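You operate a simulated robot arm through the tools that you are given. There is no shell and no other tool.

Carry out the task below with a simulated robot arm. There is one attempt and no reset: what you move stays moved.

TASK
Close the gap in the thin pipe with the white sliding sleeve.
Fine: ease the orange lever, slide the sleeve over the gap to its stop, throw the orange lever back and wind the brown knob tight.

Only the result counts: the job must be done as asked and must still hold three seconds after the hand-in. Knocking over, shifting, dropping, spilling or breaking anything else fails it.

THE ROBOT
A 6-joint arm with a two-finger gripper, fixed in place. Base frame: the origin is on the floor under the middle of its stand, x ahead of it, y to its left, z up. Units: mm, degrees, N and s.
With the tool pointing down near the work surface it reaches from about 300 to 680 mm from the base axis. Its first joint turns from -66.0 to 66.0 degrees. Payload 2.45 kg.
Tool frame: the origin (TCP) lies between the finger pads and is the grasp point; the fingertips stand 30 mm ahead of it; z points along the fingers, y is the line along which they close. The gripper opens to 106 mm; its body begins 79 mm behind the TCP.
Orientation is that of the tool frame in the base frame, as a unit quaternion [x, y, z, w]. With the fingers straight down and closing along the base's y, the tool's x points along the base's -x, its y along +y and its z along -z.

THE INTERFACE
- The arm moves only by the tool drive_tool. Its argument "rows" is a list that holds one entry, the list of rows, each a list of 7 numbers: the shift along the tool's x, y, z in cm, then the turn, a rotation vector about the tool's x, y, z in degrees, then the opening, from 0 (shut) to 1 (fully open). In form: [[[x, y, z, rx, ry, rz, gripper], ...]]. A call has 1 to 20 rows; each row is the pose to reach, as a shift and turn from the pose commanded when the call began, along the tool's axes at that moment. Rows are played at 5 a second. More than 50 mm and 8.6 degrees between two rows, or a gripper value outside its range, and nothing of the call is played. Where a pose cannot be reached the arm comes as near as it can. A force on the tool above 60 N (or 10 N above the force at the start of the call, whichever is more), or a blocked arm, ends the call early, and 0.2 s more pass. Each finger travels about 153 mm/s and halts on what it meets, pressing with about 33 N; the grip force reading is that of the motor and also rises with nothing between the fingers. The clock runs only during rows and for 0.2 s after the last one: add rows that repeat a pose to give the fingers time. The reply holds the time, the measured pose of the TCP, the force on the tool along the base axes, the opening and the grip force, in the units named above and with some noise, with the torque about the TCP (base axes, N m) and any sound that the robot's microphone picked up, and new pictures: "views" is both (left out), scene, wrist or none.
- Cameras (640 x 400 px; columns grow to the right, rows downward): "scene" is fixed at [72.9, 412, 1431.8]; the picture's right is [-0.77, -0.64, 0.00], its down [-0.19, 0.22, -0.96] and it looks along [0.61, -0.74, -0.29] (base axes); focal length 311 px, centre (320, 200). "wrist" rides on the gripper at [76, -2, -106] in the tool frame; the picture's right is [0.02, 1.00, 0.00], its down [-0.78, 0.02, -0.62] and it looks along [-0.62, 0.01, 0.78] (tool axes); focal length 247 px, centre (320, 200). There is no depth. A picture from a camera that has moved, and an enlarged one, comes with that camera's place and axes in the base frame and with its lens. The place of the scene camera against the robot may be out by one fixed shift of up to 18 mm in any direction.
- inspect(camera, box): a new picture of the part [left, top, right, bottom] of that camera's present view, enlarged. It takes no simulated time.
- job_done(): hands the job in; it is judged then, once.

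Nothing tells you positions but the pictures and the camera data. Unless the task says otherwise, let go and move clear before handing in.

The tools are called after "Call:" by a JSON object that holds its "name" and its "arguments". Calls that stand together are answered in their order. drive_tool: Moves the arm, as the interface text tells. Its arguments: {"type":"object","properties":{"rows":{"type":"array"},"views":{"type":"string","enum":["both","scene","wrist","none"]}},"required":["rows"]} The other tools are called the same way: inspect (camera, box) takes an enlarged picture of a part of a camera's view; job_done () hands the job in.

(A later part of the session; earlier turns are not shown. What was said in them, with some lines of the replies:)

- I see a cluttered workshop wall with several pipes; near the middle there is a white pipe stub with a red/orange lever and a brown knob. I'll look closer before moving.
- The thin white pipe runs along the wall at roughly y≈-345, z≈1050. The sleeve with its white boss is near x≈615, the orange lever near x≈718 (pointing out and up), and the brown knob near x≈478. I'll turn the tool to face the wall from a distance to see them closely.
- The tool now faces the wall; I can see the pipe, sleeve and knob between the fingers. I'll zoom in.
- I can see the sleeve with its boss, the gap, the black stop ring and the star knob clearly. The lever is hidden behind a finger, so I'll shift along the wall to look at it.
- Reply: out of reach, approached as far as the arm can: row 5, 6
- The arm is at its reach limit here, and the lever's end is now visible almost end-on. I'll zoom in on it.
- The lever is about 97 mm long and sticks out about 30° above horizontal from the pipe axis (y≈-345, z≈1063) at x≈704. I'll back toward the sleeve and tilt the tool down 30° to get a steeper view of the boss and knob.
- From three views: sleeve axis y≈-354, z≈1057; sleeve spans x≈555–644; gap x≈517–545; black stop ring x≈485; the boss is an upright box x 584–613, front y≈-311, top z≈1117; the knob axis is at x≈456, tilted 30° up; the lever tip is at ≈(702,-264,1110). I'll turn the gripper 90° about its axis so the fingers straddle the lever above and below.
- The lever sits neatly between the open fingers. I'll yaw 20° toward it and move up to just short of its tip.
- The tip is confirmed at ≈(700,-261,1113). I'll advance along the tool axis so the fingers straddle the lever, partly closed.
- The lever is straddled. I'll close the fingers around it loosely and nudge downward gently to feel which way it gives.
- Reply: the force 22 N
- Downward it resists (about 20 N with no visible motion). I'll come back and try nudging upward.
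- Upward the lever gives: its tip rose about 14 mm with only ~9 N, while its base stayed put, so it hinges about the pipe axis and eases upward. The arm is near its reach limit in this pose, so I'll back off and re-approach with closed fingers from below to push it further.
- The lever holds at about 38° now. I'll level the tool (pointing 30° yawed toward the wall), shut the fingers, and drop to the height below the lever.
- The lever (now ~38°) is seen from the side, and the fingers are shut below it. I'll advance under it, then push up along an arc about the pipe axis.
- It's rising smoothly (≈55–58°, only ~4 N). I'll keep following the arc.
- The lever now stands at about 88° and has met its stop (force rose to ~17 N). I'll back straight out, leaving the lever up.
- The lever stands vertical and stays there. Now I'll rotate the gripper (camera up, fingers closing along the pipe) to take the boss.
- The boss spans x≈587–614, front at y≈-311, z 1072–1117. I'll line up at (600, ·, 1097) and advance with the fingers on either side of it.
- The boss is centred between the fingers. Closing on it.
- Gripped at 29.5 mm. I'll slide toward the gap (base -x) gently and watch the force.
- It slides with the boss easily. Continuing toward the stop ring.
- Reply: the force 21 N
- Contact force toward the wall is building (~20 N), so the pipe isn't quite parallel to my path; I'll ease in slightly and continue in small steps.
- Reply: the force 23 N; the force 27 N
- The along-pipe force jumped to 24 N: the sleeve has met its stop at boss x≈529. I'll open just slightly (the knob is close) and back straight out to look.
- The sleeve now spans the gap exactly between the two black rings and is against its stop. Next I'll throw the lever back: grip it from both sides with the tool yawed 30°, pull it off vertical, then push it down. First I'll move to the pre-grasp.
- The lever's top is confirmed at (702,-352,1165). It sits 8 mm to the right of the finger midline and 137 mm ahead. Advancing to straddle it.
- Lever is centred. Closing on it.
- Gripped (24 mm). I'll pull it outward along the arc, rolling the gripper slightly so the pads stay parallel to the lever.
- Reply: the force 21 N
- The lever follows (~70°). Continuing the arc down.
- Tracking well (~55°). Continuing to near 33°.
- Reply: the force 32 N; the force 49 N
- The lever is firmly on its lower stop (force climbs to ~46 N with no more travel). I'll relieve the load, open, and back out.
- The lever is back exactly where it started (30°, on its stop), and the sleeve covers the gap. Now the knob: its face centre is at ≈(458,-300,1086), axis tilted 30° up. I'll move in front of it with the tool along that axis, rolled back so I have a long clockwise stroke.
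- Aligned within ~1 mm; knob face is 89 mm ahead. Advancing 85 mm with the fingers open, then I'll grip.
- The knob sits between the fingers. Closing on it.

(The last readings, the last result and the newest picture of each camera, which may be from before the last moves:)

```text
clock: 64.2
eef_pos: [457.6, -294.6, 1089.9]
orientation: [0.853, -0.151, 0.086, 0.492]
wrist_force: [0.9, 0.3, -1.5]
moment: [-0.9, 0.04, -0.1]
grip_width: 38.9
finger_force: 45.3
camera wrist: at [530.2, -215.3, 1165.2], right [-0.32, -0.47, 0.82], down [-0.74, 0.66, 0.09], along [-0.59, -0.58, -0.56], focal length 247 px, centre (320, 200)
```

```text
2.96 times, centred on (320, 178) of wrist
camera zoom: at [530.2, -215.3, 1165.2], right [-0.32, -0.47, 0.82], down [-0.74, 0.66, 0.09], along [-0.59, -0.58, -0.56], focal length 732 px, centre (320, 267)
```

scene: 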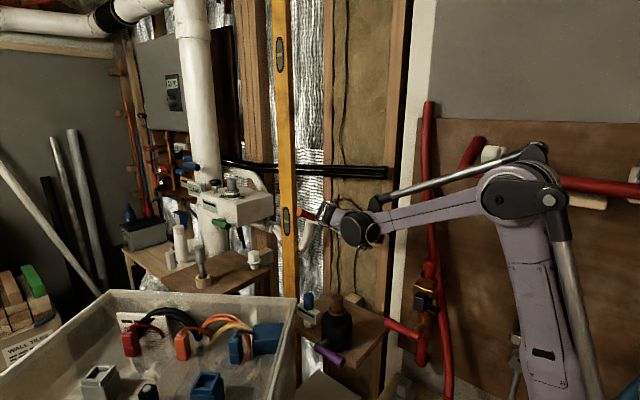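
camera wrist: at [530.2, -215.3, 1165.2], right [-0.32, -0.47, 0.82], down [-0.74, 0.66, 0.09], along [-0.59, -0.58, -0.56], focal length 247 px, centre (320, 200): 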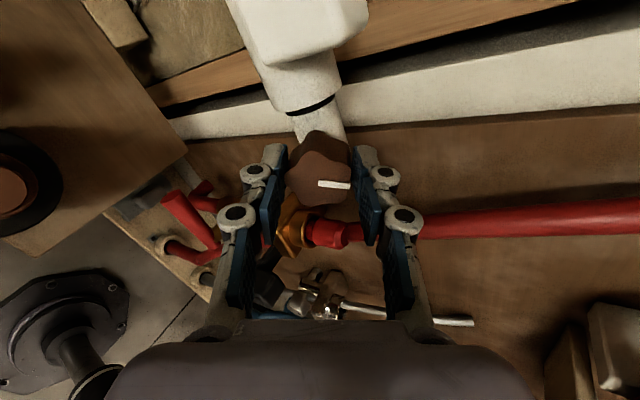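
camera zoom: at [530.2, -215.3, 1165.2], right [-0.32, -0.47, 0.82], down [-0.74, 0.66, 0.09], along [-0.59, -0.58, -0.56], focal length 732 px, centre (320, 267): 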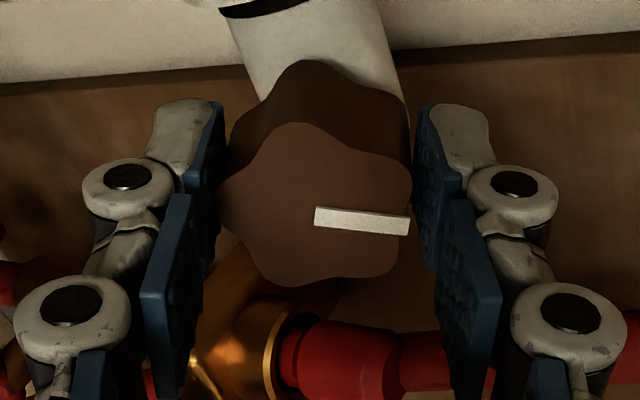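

Gripped at 38.9 mm. I'll turn clockwise (as seen facing the knob) a little first and watch the mark and torque.

Call:
{"name": "drive_tool", "arguments": {"rows": [[[0, 0, 0, 0, 0, 5, 0.2], [0, 0, 0, 0, 0, 10, 0.2], [0, 0, 0, 0, 0, 15, 0.2], [0, 0, 0, 0, 0, 20, 0.2], [0, 0, 0, 0, 0, 25, 0.2], [0, 0, 0, 0, 0, 30, 0.2], [0, 0, 0, 0, 0, 30, 0.2]]], "views": "wrist"}}

Call:
{"name": "inspect", "arguments": {"camera": "wrist", "box": [230, 110, 410, 245]}}

```text
clock: 65.8
eef_pos: [457.4, -295.8, 1090.9]
orientation: [0.784, -0.366, 0.212, 0.454]
wrist_force: [-6.4, 1.3, 18.5]
moment: [-0.26, 0.17, -0.44]
grip_width: 38.1
finger_force: 45.2
camera wrist: at [507.8, -232.1, 1194.3], right [-0.75, -0.33, 0.57], down [-0.51, 0.83, -0.2], along [-0.41, -0.45, -0.8], focal length 247 px, centre (320, 200)
```

wrist: 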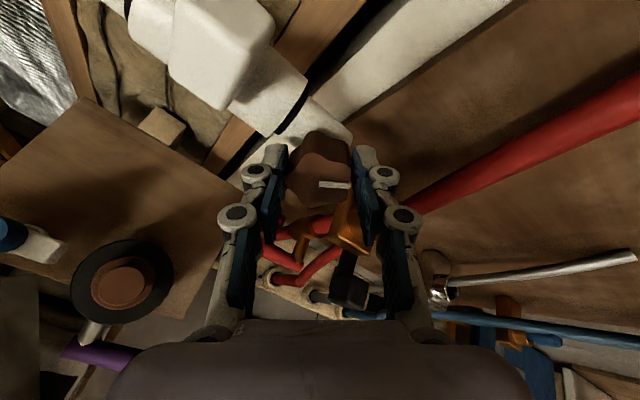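

```text
2.96 times, centred on (320, 178) of wrist
camera zoom: at [507.8, -232.1, 1194.3], right [-0.75, -0.33, 0.57], down [-0.51, 0.83, -0.2], along [-0.41, -0.45, -0.8], focal length 732 px, centre (320, 267)
```

zoom: 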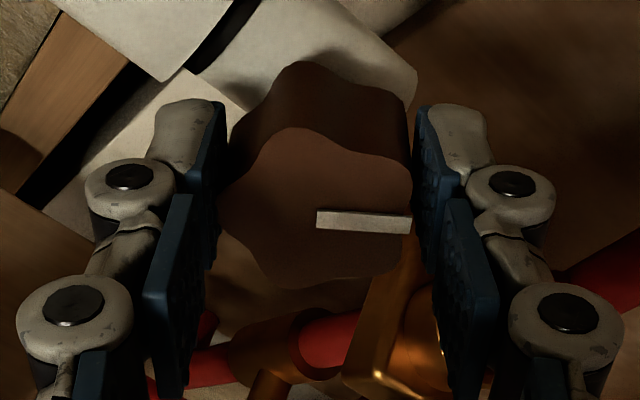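

The knob turns with the gripper and low torque, though there's a lateral load from slight off-centering. I'll correct ~1 mm and keep turning.

Call:
{"name": "drive_tool", "arguments": {"rows": [[[0.06, 0.11, 0, 0, 0, 0, 0.2], [0.06, 0.11, 0, 0, 0, 6, 0.2], [0.06, 0.11, 0, 0, 0, 12, 0.2], [0.06, 0.11, 0, 0, 0, 18, 0.2], [0.06, 0.11, 0, 0, 0, 24, 0.2], [0.06, 0.11, 0, 0, 0, 30, 0.2], [0.06, 0.11, 0, 0, 0, 30, 0.2]]], "views": "wrist"}}

Call:
{"name": "inspect", "arguments": {"camera": "wrist", "box": [230, 110, 410, 245]}}

```text
clock: 67.4
eef_pos: [456.0, -296.4, 1091.4]
orientation: [0.662, -0.557, 0.322, 0.385]
wrist_force: [-12.4, 4.2, 22.0]
moment: [0.3, 0.21, -0.45]
grip_width: 37.4
finger_force: 45.0
camera wrist: at [471.3, -241.4, 1209.9], right [-0.98, -0.09, 0.17], down [-0.15, 0.92, -0.36], along [-0.12, -0.38, -0.92], focal length 247 px, centre (320, 200)
```

wrist: 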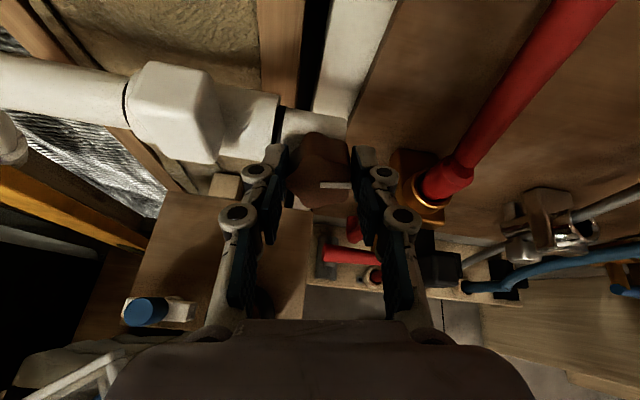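

```text
2.96 times, centred on (320, 178) of wrist
camera zoom: at [471.3, -241.4, 1209.9], right [-0.98, -0.09, 0.17], down [-0.15, 0.92, -0.36], along [-0.12, -0.38, -0.92], focal length 732 px, centre (320, 267)
```

zoom: 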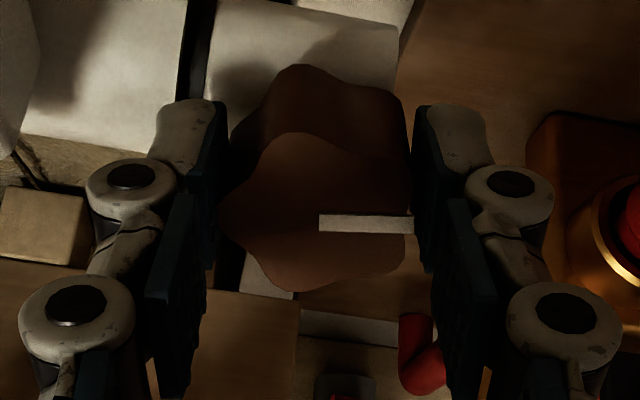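

Call:
{"name": "drive_tool", "arguments": {"rows": [[[0.13, 0.12, -0.08, 0, 0, 0, 0.2], [0.13, 0.12, -0.08, 0, 0, 6, 0.2], [0.13, 0.12, -0.08, 0, 0, 12, 0.2], [0.13, 0.12, -0.08, 0, 0, 18, 0.2], [0.13, 0.12, -0.08, 0, 0, 24, 0.2], [0.13, 0.12, -0.08, 0, 0, 30, 0.2], [0.13, 0.12, -0.08, 0, 0, 30, 0.2]]], "views": "wrist"}}

Call:
{"name": "inspect", "arguments": {"camera": "wrist", "box": [230, 110, 410, 245]}}

```text
clock: 69.0
eef_pos: [453.2, -296.8, 1091.9]
orientation: [-0.495, 0.713, -0.406, -0.287]
wrist_force: [-18.4, -13.4, -27.0]
moment: [0.68, -0.25, 0.6]
grip_width: 37.8
finger_force: 45.3
camera wrist: at [430.9, -240.8, 1208.3], right [-0.95, 0.17, -0.28], down [0.26, 0.91, -0.33], along [0.2, -0.38, -0.9], focal length 247 px, centre (320, 200)
```

wrist: 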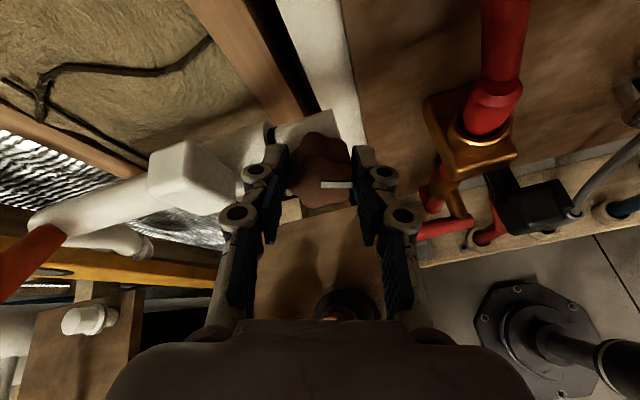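

```text
2.96 times, centred on (320, 178) of wrist
camera zoom: at [430.9, -240.8, 1208.3], right [-0.95, 0.17, -0.28], down [0.26, 0.91, -0.33], along [0.2, -0.38, -0.9], focal length 732 px, centre (320, 267)
```

zoom: 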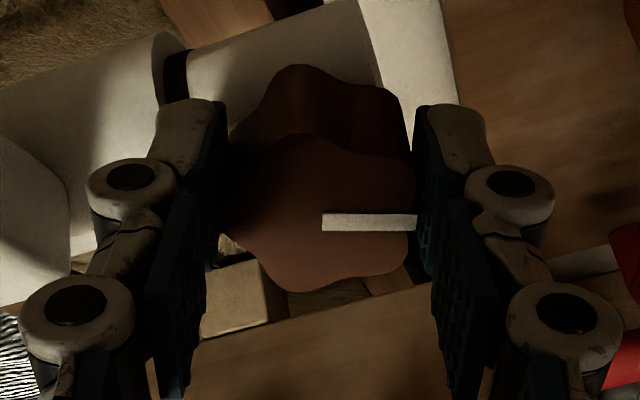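

The knob has turned 90° (mark follows the gripper), with near-zero torque about its axis but growing side load from my corrections. I'll open slightly in place to release the strain and re-read the pose.

Call:
{"name": "drive_tool", "arguments": {"rows": [[[0, 0, 0, 0, 0, 0, 0.42], [0, 0, 0, 0, 0, 0, 0.47], [0, 0, 0, 0, 0, 0, 0.47]]], "views": "wrist"}}

Call:
{"name": "inspect", "arguments": {"camera": "wrist", "box": [230, 110, 410, 245]}}

```text
clock: 69.8
eef_pos: [455.4, -295.9, 1093.7]
orientation: [-0.497, 0.709, -0.41, -0.287]
wrist_force: [-0.6, 0.4, 0.9]
moment: [-0.05, 0.01, -0.01]
grip_width: 49.9
finger_force: 0.0
camera wrist: at [432.5, -239.5, 1209.7], right [-0.95, 0.16, -0.28], down [0.25, 0.91, -0.33], along [0.2, -0.38, -0.9], focal length 247 px, centre (320, 200)
```

wrist: 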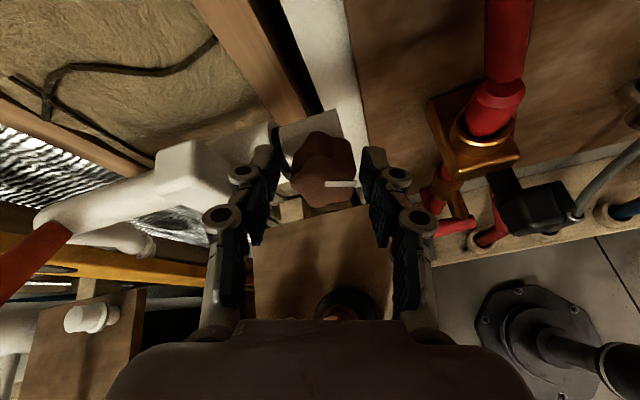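

```text
2.96 times, centred on (320, 178) of wrist
camera zoom: at [432.5, -239.5, 1209.7], right [-0.95, 0.16, -0.28], down [0.25, 0.91, -0.33], along [0.2, -0.38, -0.9], focal length 732 px, centre (320, 267)
```

zoom: 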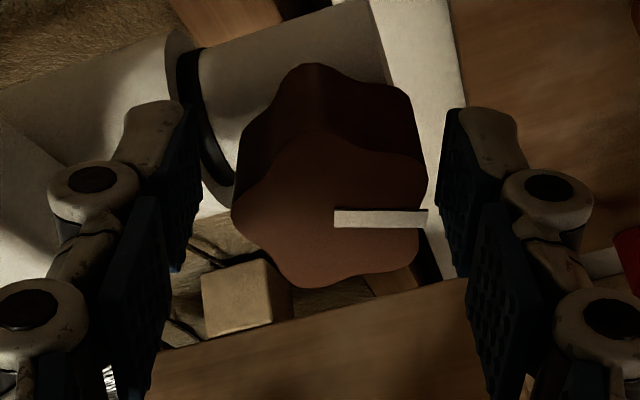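

The knob sits ~2 mm toward the tool's +y from the finger midline, so its axis is at x≈453. I'll re-centre, roll back with the fingers just clear, then regrip for a longer stroke.

Call:
{"name": "drive_tool", "arguments": {"rows": [[[0.05, 0.22, 0, 0, 0, 0, 0.48], [0.05, 0.22, 0, 0, 0, -7.5, 0.48], [0.05, 0.22, 0, 0, 0, -15, 0.48], [0.05, 0.22, 0, 0, 0, -22.5, 0.48], [0.05, 0.22, 0, 0, 0, -30, 0.48], [0.05, 0.22, 0, 0, 0, -37.5, 0.48], [0.05, 0.22, 0, 0, 0, -45, 0.48], [0.05, 0.22, 0, 0, 0, -52.5, 0.48], [0.05, 0.22, 0, 0, 0, -60, 0.48], [0.05, 0.22, 0, 0, 0, -67.5, 0.48], [0.05, 0.22, 0, 0, 0, -75, 0.48], [0.05, 0.22, 0, 0, 0, -82.5, 0.48], [0.05, 0.22, 0, 0, 0, -90, 0.48], [0.05, 0.22, 0, 0, 0, -97.5, 0.48], [0.05, 0.22, 0, 0, 0, -97.5, 0.48]]], "views": "wrist"}}

Call:
{"name": "inspect", "arguments": {"camera": "wrist", "box": [230, 110, 410, 245]}}

```text
clock: 73.0
eef_pos: [455.4, -288.7, 1092.4]
orientation: [0.859, -0.099, 0.057, 0.498]
wrist_force: [0.3, -0.5, -0.5]
moment: [0.0, -0.01, 0.02]
grip_width: 51.1
finger_force: 0.0
out of reach, approached as far as the arm can: row 14, 15
camera wrist: at [531.2, -203.9, 1159.2], right [-0.21, -0.49, 0.85], down [-0.77, 0.62, 0.17], along [-0.61, -0.61, -0.5], focal length 247 px, centre (320, 200)
```

wrist: 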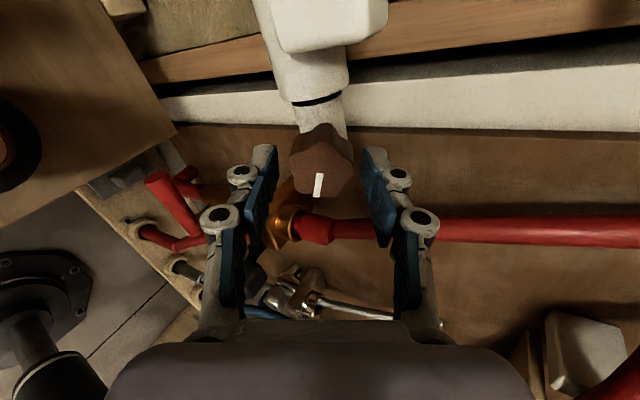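

```text
2.96 times, centred on (320, 178) of wrist
camera zoom: at [531.2, -203.9, 1159.2], right [-0.21, -0.49, 0.85], down [-0.77, 0.62, 0.17], along [-0.61, -0.61, -0.5], focal length 732 px, centre (320, 267)
```

zoom: 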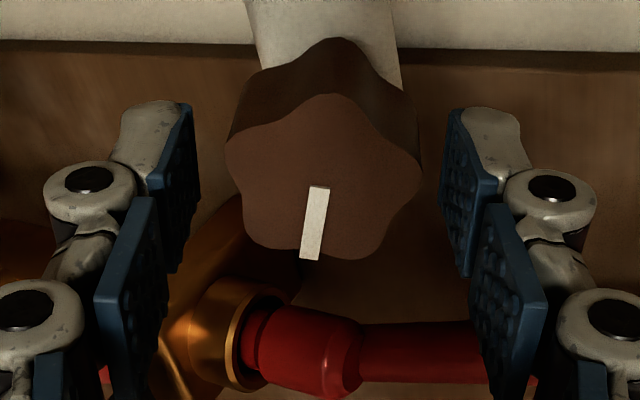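

I hit the wrist-roll limit near -77°, and the tool backed off ~8 mm, but it is centred on the knob. I'll come off the limit by 5°, move in 8 mm, and regrip.

Call:
{"name": "drive_tool", "arguments": {"rows": [[[0, 0, 0.4, 0, 0, 5, 0.48], [0, 0, 0.85, 0, 0, 5, 0.48], [0, 0, 0.85, 0, 0, 5, 0.48]]], "views": "wrist"}}

Call:
{"name": "inspect", "arguments": {"camera": "wrist", "box": [230, 110, 410, 245]}}

```text
clock: 73.8
eef_pos: [454.8, -295.4, 1088.6]
orientation: [0.856, -0.133, 0.076, 0.494]
wrist_force: [-0.7, 0.0, 0.6]
moment: [-0.01, 0.0, -0.02]
grip_width: 50.6
finger_force: 0.0
camera wrist: at [529.2, -214.1, 1160.3], right [-0.28, -0.48, 0.83], down [-0.75, 0.65, 0.12], along [-0.6, -0.59, -0.54], focal length 247 px, centre (320, 200)
```

wrist: 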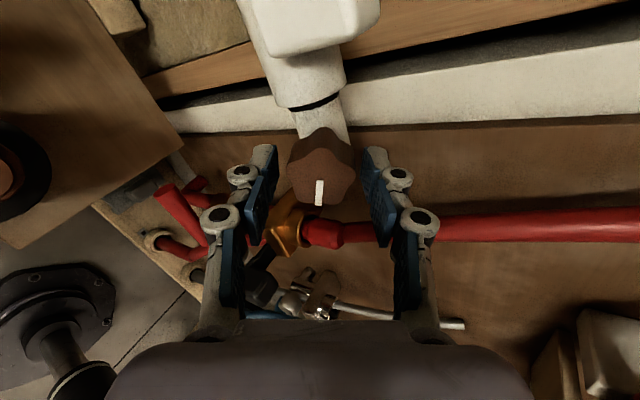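

```text
2.96 times, centred on (320, 178) of wrist
camera zoom: at [529.2, -214.1, 1160.3], right [-0.28, -0.48, 0.83], down [-0.75, 0.65, 0.12], along [-0.6, -0.59, -0.54], focal length 732 px, centre (320, 267)
```

zoom: 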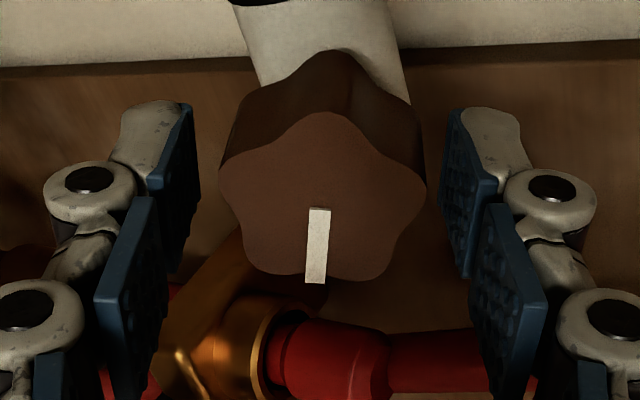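

Well centred, and the mark confirms 90° of turn so far. Gripping and turning again.

Call:
{"name": "drive_tool", "arguments": {"rows": [[[0, 0, 0, 0, 0, 0, 0.4], [0, 0, 0, 0, 0, 0, 0.2], [0, 0, 0, 0, 0, 0, 0.2], [0, 0, 0, 0, 0, 6, 0.2], [0, 0, 0, 0, 0, 12, 0.2], [0, 0, 0, 0, 0, 18, 0.2], [0, 0, 0, 0, 0, 24, 0.2], [0, 0, 0, 0, 0, 30, 0.2], [0, 0, 0, 0, 0, 36, 0.2], [0, 0, 0, 0, 0, 42, 0.2], [0, 0, 0, 0, 0, 48, 0.2], [0, 0, 0, 0, 0, 54, 0.2], [0, 0, 0, 0, 0, 60, 0.2], [0, 0, 0, 0, 0, 60, 0.2]]], "views": "wrist"}}

Call:
{"name": "inspect", "arguments": {"camera": "wrist", "box": [230, 110, 410, 245]}}

```text
clock: 76.8
eef_pos: [454.6, -295.6, 1086.8]
orientation: [0.675, -0.543, 0.312, 0.389]
wrist_force: [0.9, 3.3, -2.6]
moment: [0.23, 0.09, 0.16]
grip_width: 37.6
finger_force: 45.3
camera wrist: at [473.5, -240.5, 1206.3], right [-0.97, -0.12, 0.2], down [-0.18, 0.92, -0.35], along [-0.15, -0.37, -0.92], focal length 247 px, centre (320, 200)
```

wrist: 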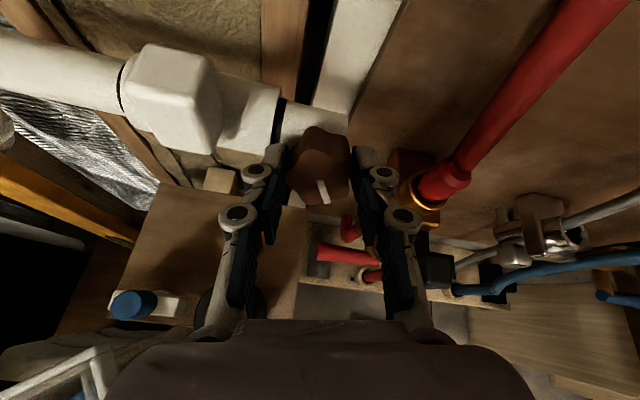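

```text
2.96 times, centred on (320, 178) of wrist
camera zoom: at [473.5, -240.5, 1206.3], right [-0.97, -0.12, 0.2], down [-0.18, 0.92, -0.35], along [-0.15, -0.37, -0.92], focal length 732 px, centre (320, 267)
```

zoom: 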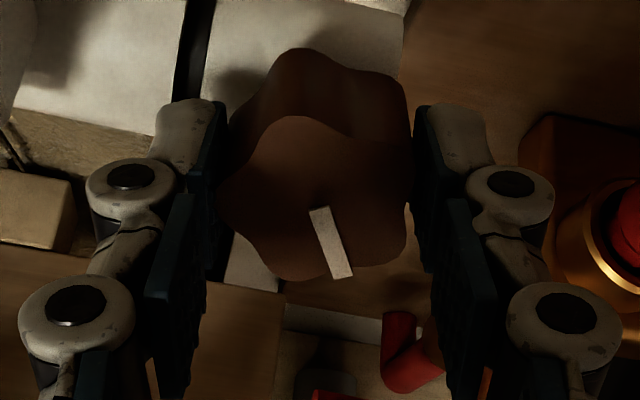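

The mark shows the knob re-seated ~26° in the grip (it's a five-lobed star), so net gain this stroke is ~34° so far. Continuing the stroke and watching whether it holds.

Call:
{"name": "drive_tool", "arguments": {"rows": [[[0, 0, 0, 0, 0, 6, 0.2], [0, 0, 0, 0, 0, 12, 0.2], [0, 0, 0, 0, 0, 18, 0.2], [0, 0, 0, 0, 0, 24, 0.2], [0, 0, 0, 0, 0, 30, 0.2], [0, 0, 0, 0, 0, 36, 0.2], [0, 0, 0, 0, 0, 36, 0.2]]], "views": "wrist"}}

Call:
{"name": "inspect", "arguments": {"camera": "wrist", "box": [230, 110, 410, 245]}}

```text
clock: 78.4
eef_pos: [454.7, -295.8, 1089.0]
orientation: [-0.474, 0.725, -0.418, -0.274]
wrist_force: [4.8, 1.4, 1.0]
moment: [-0.02, 0.0, 0.41]
grip_width: 37.9
finger_force: 44.9
camera wrist: at [426.9, -238.8, 1203.8], right [-0.92, 0.19, -0.33], down [0.3, 0.9, -0.32], along [0.24, -0.39, -0.89], focal length 247 px, centre (320, 200)
```

wrist: 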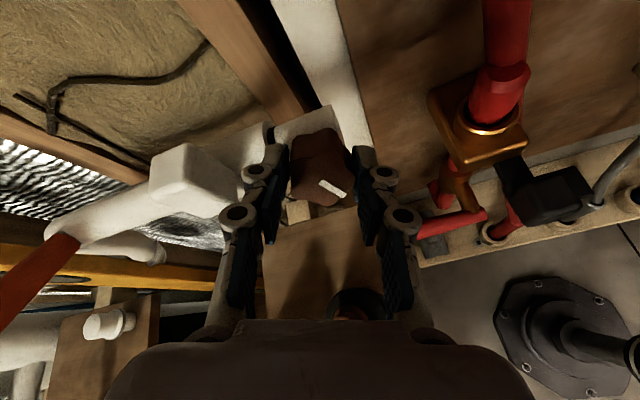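

```text
2.96 times, centred on (320, 178) of wrist
camera zoom: at [426.9, -238.8, 1203.8], right [-0.92, 0.19, -0.33], down [0.3, 0.9, -0.32], along [0.24, -0.39, -0.89], focal length 732 px, centre (320, 267)
```

zoom: 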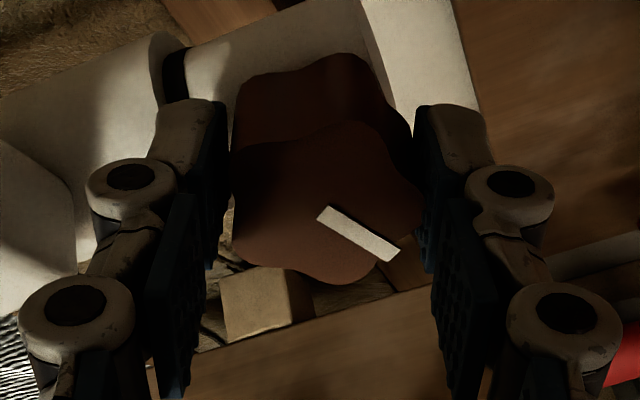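

During the last 36° the mark slipped back in the gripper frame by the same amount, so in the base frame the knob stopped at about 124° of total turn: it appears to be at its tight stop. I'll test with a small further twist from this seated grip to compare torque.

Call:
{"name": "drive_tool", "arguments": {"rows": [[[0, 0, 0, 0, 0, 3, 0.2], [0, 0, 0, 0, 0, 6, 0.2], [0, 0, 0, 0, 0, 9, 0.2], [0, 0, 0, 0, 0, 9, 0.2]]], "views": "wrist"}}

Call:
{"name": "inspect", "arguments": {"camera": "wrist", "box": [230, 110, 410, 245]}}

```text
clock: 79.4
eef_pos: [455.9, -296.7, 1088.7]
orientation: [-0.417, 0.759, -0.439, -0.239]
wrist_force: [10.9, -3.7, -1.8]
moment: [-0.16, 0.74, 1.1]
grip_width: 39.1
finger_force: 45.5
camera wrist: at [416.4, -236.0, 1198.7], right [-0.85, 0.26, -0.45], down [0.41, 0.87, -0.27], along [0.32, -0.41, -0.85], focal length 247 px, centre (320, 200)
```

wrist: 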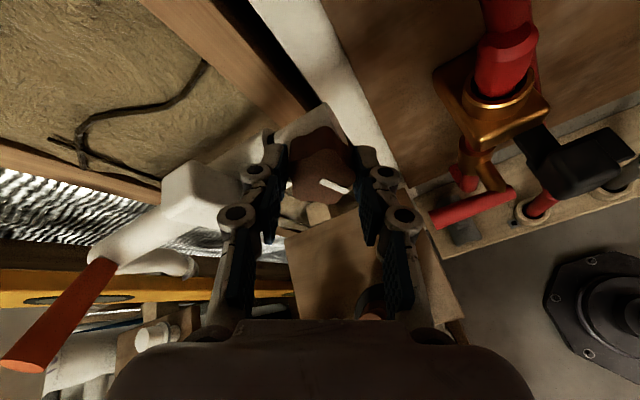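

```text
2.96 times, centred on (320, 178) of wrist
camera zoom: at [416.4, -236.0, 1198.7], right [-0.85, 0.26, -0.45], down [0.41, 0.87, -0.27], along [0.32, -0.41, -0.85], focal length 732 px, centre (320, 267)
```

zoom: 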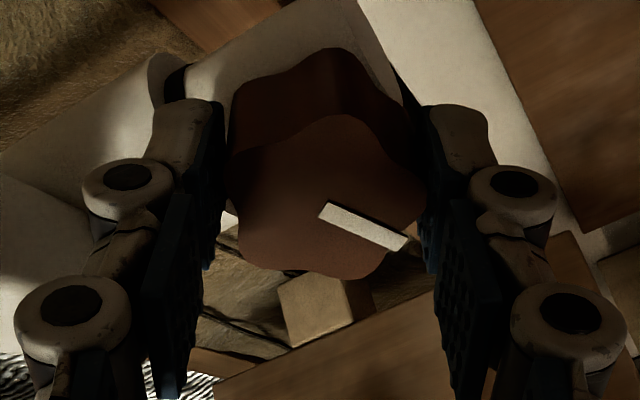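

Torque jumped to ~1.2 N·m while the knob stayed put: it's tight. I'll open just enough and back straight out along its axis.

Call:
{"name": "drive_tool", "arguments": {"rows": [[[0, 0, 0, 0, 0, 0, 0.44], [0, 0, 0, 0, 0, 0, 0.48], [0, 0, -1, 0, 0, 0, 0.48], [0, 0, -3, 0, 0, 0, 0.48], [0, 0, -5.5, 0, 0, 0, 0.48], [0, 0, -8, 0, 0, 0, 0.5], [0, 0, -11, 0, 0, 0, 0.6], [0, 0, -14, 0, 0, 0, 0.8], [0, 0, -14, 0, 0, 0, 1]]]}}

Call:
{"name": "inspect", "arguments": {"camera": "wrist", "box": [240, 60, 400, 160]}}

Call:
{"name": "inspect", "arguments": {"camera": "scene", "box": [290, 190, 410, 260]}}

```text
clock: 81.4
eef_pos: [455.3, -174.1, 1157.4]
orientation: [-0.417, 0.759, -0.439, -0.24]
wrist_force: [0.2, -0.8, -1.0]
moment: [0.02, 0.01, -0.01]
grip_width: 106.0
finger_force: 0.1
camera wrist: at [416.3, -114.4, 1269.0], right [-0.85, 0.26, -0.45], down [0.41, 0.87, -0.27], along [0.32, -0.41, -0.85], focal length 247 px, centre (320, 200)
```

scene: 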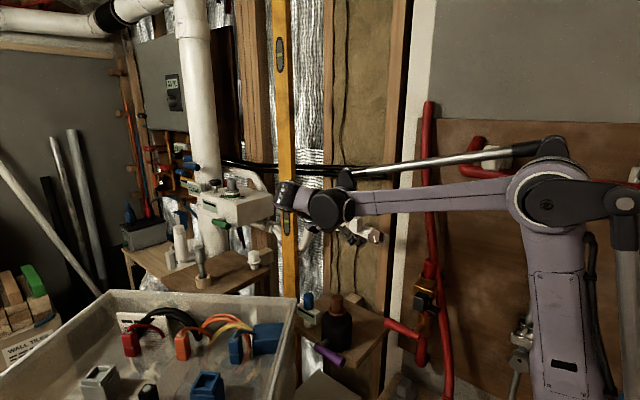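
wrist: 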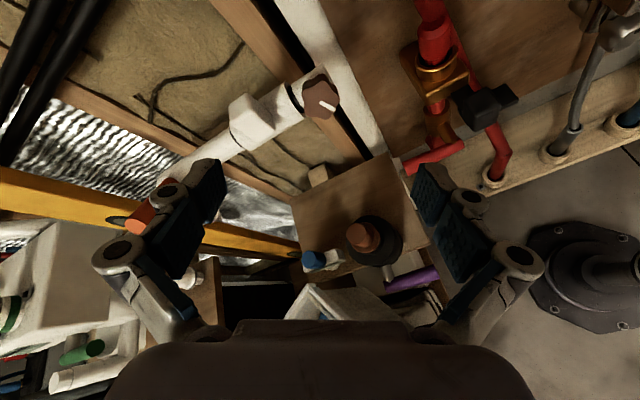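

```text
4.00 times, centred on (320, 110) of wrist
camera zoom: at [416.3, -114.4, 1269.0], right [-0.85, 0.26, -0.45], down [0.41, 0.87, -0.27], along [0.32, -0.41, -0.85], focal length 988 px, centre (320, 560)
```

zoom: 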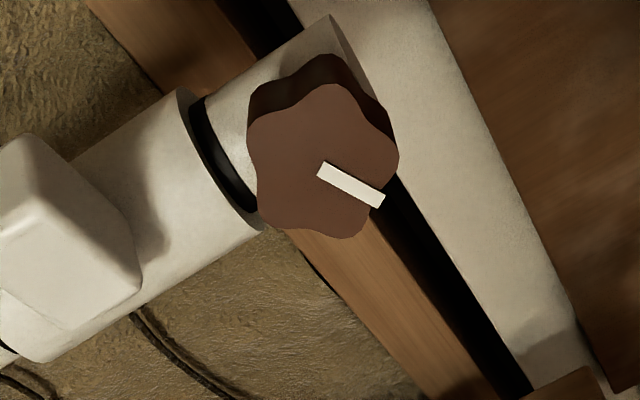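

```text
5.33 times, centred on (350, 225) of scene
camera zoom: at [72.9, 412.0, 1431.8], right [-0.77, -0.64, 0.0], down [-0.19, 0.22, -0.96], along [0.61, -0.74, -0.29], focal length 1658 px, centre (160, 67)
```

zoom: 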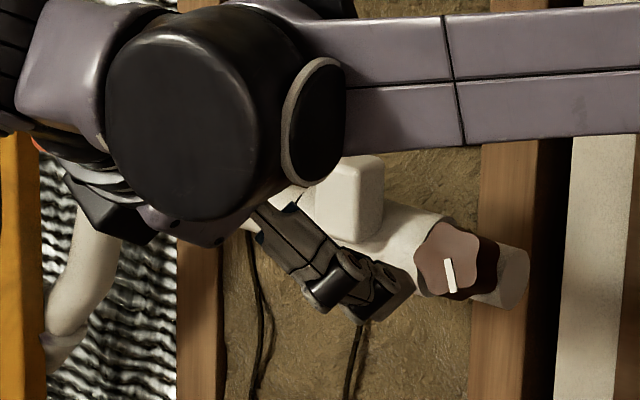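

The mark stayed at the tightened position after release. I'll move clear and take a full view to verify the sleeve, lever and knob before handing in.

Call:
{"name": "drive_tool", "arguments": {"rows": [[[-0.1, -0.5, -1.5, 0, 0, -3.3, 1], [-0.3, -1.5, -3, 0, 0, -6.6, 1], [-0.5, -2.7, -4.5, 0, 0, -9.9, 1], [-0.7, -3.9, -5.5, 0, 0, -13.2, 1], [-0.9, -5.1, -6.5, 0, 0, -16.5, 1], [-1.1, -6.3, -7.2, 0, 0, -19.8, 1], [-1.3, -7.3, -7.8, 0, 0, -23.1, 1], [-1.5, -8.2, -8.1, 0, 0, -26.4, 1], [-1.7, -9, -8.3, 0, 0, -29.7, 1], [-1.87, -9.5, -8.3, 0, 0, -33, 1], [-1.87, -9.5, -8.3, 0, 0, -33, 1]]]}}

Call:
{"name": "inspect", "arguments": {"camera": "wrist", "box": [180, 80, 420, 230]}}

Call:
{"name": "inspect", "arguments": {"camera": "scene", "box": [280, 180, 400, 255]}}

```text
clock: 83.8
eef_pos: [545.4, -120.3, 1229.8]
orientation: [0.615, -0.61, 0.352, 0.356]
wrist_force: [0.0, -0.7, -0.1]
moment: [-0.01, -0.01, -0.02]
grip_width: 106.1
finger_force: 0.1
camera wrist: at [548.5, -66.6, 1349.6], right [-1.0, -0.02, 0.03], down [-0.02, 0.93, -0.37], along [-0.02, -0.37, -0.93], focal length 247 px, centre (320, 200)
```

scene: 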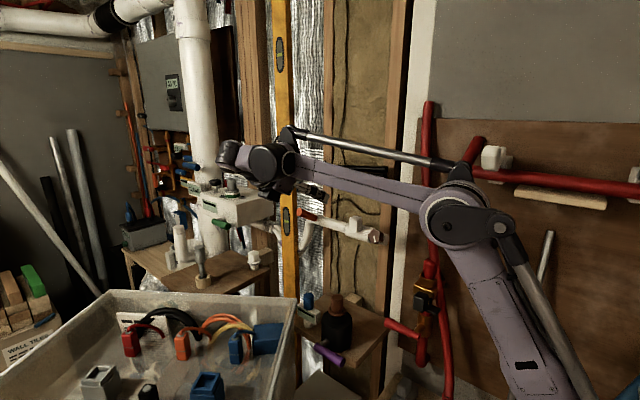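
wrist: 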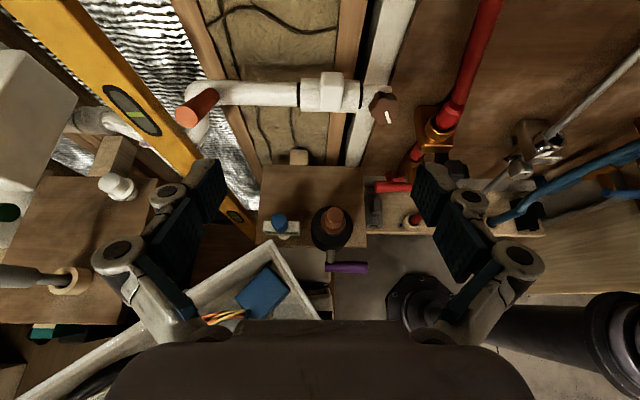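

```text
2.67 times, centred on (300, 155) of wrist
camera zoom: at [548.5, -66.6, 1349.6], right [-1.0, -0.02, 0.03], down [-0.02, 0.93, -0.37], along [-0.02, -0.37, -0.93], focal length 659 px, centre (373, 320)
```

zoom: 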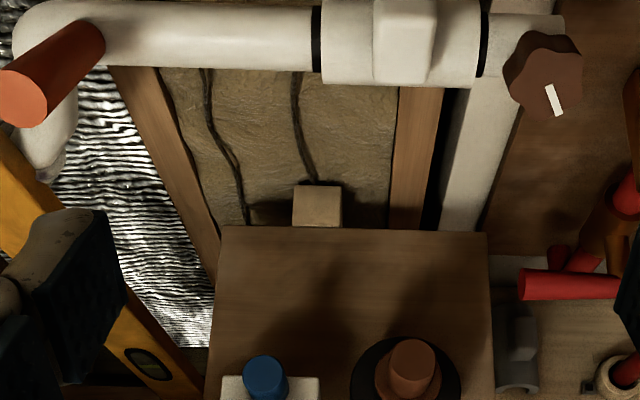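

```text
5.33 times, centred on (340, 218) of scene
camera zoom: at [72.9, 412.0, 1431.8], right [-0.77, -0.64, 0.0], down [-0.19, 0.22, -0.96], along [0.61, -0.74, -0.29], focal length 1658 px, centre (213, 107)
```

zoom: 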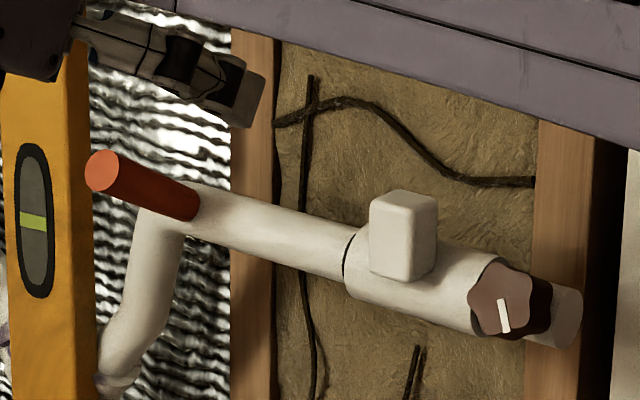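

The final view shows the sleeve seated over the gap between both black rings. The orange lever is back at its original stop, the knob is tight with its mark at the turned position, and nothing else has been disturbed. The arm is clear, so I'm handing in.

Call:
{"name": "job_done", "arguments": {}}

```text
The job is handed in.
```

The gap in the thin pipe is closed, and I've handed the job in; no verdict came back, so this is from my own readings and pictures.

- **Sleeve:** it slid about 70 mm over the gap until the force jumped to about 24 N. It now sits between the two black rings on the pipe.
- **Orange lever:** I lifted it to vertical to free the sleeve, then brought it back down. It stopped moving at about 46 N and is at the same angle as at the start.
- **Brown knob:** I turned it clockwise about 124°, until it would not turn further at about 1.2 N·m. Its mark stayed there after I let go. I took clockwise as the tightening direction and did not try the other way.

The arm let go and is clear of the work. In the last pictures I saw nothing else moved.
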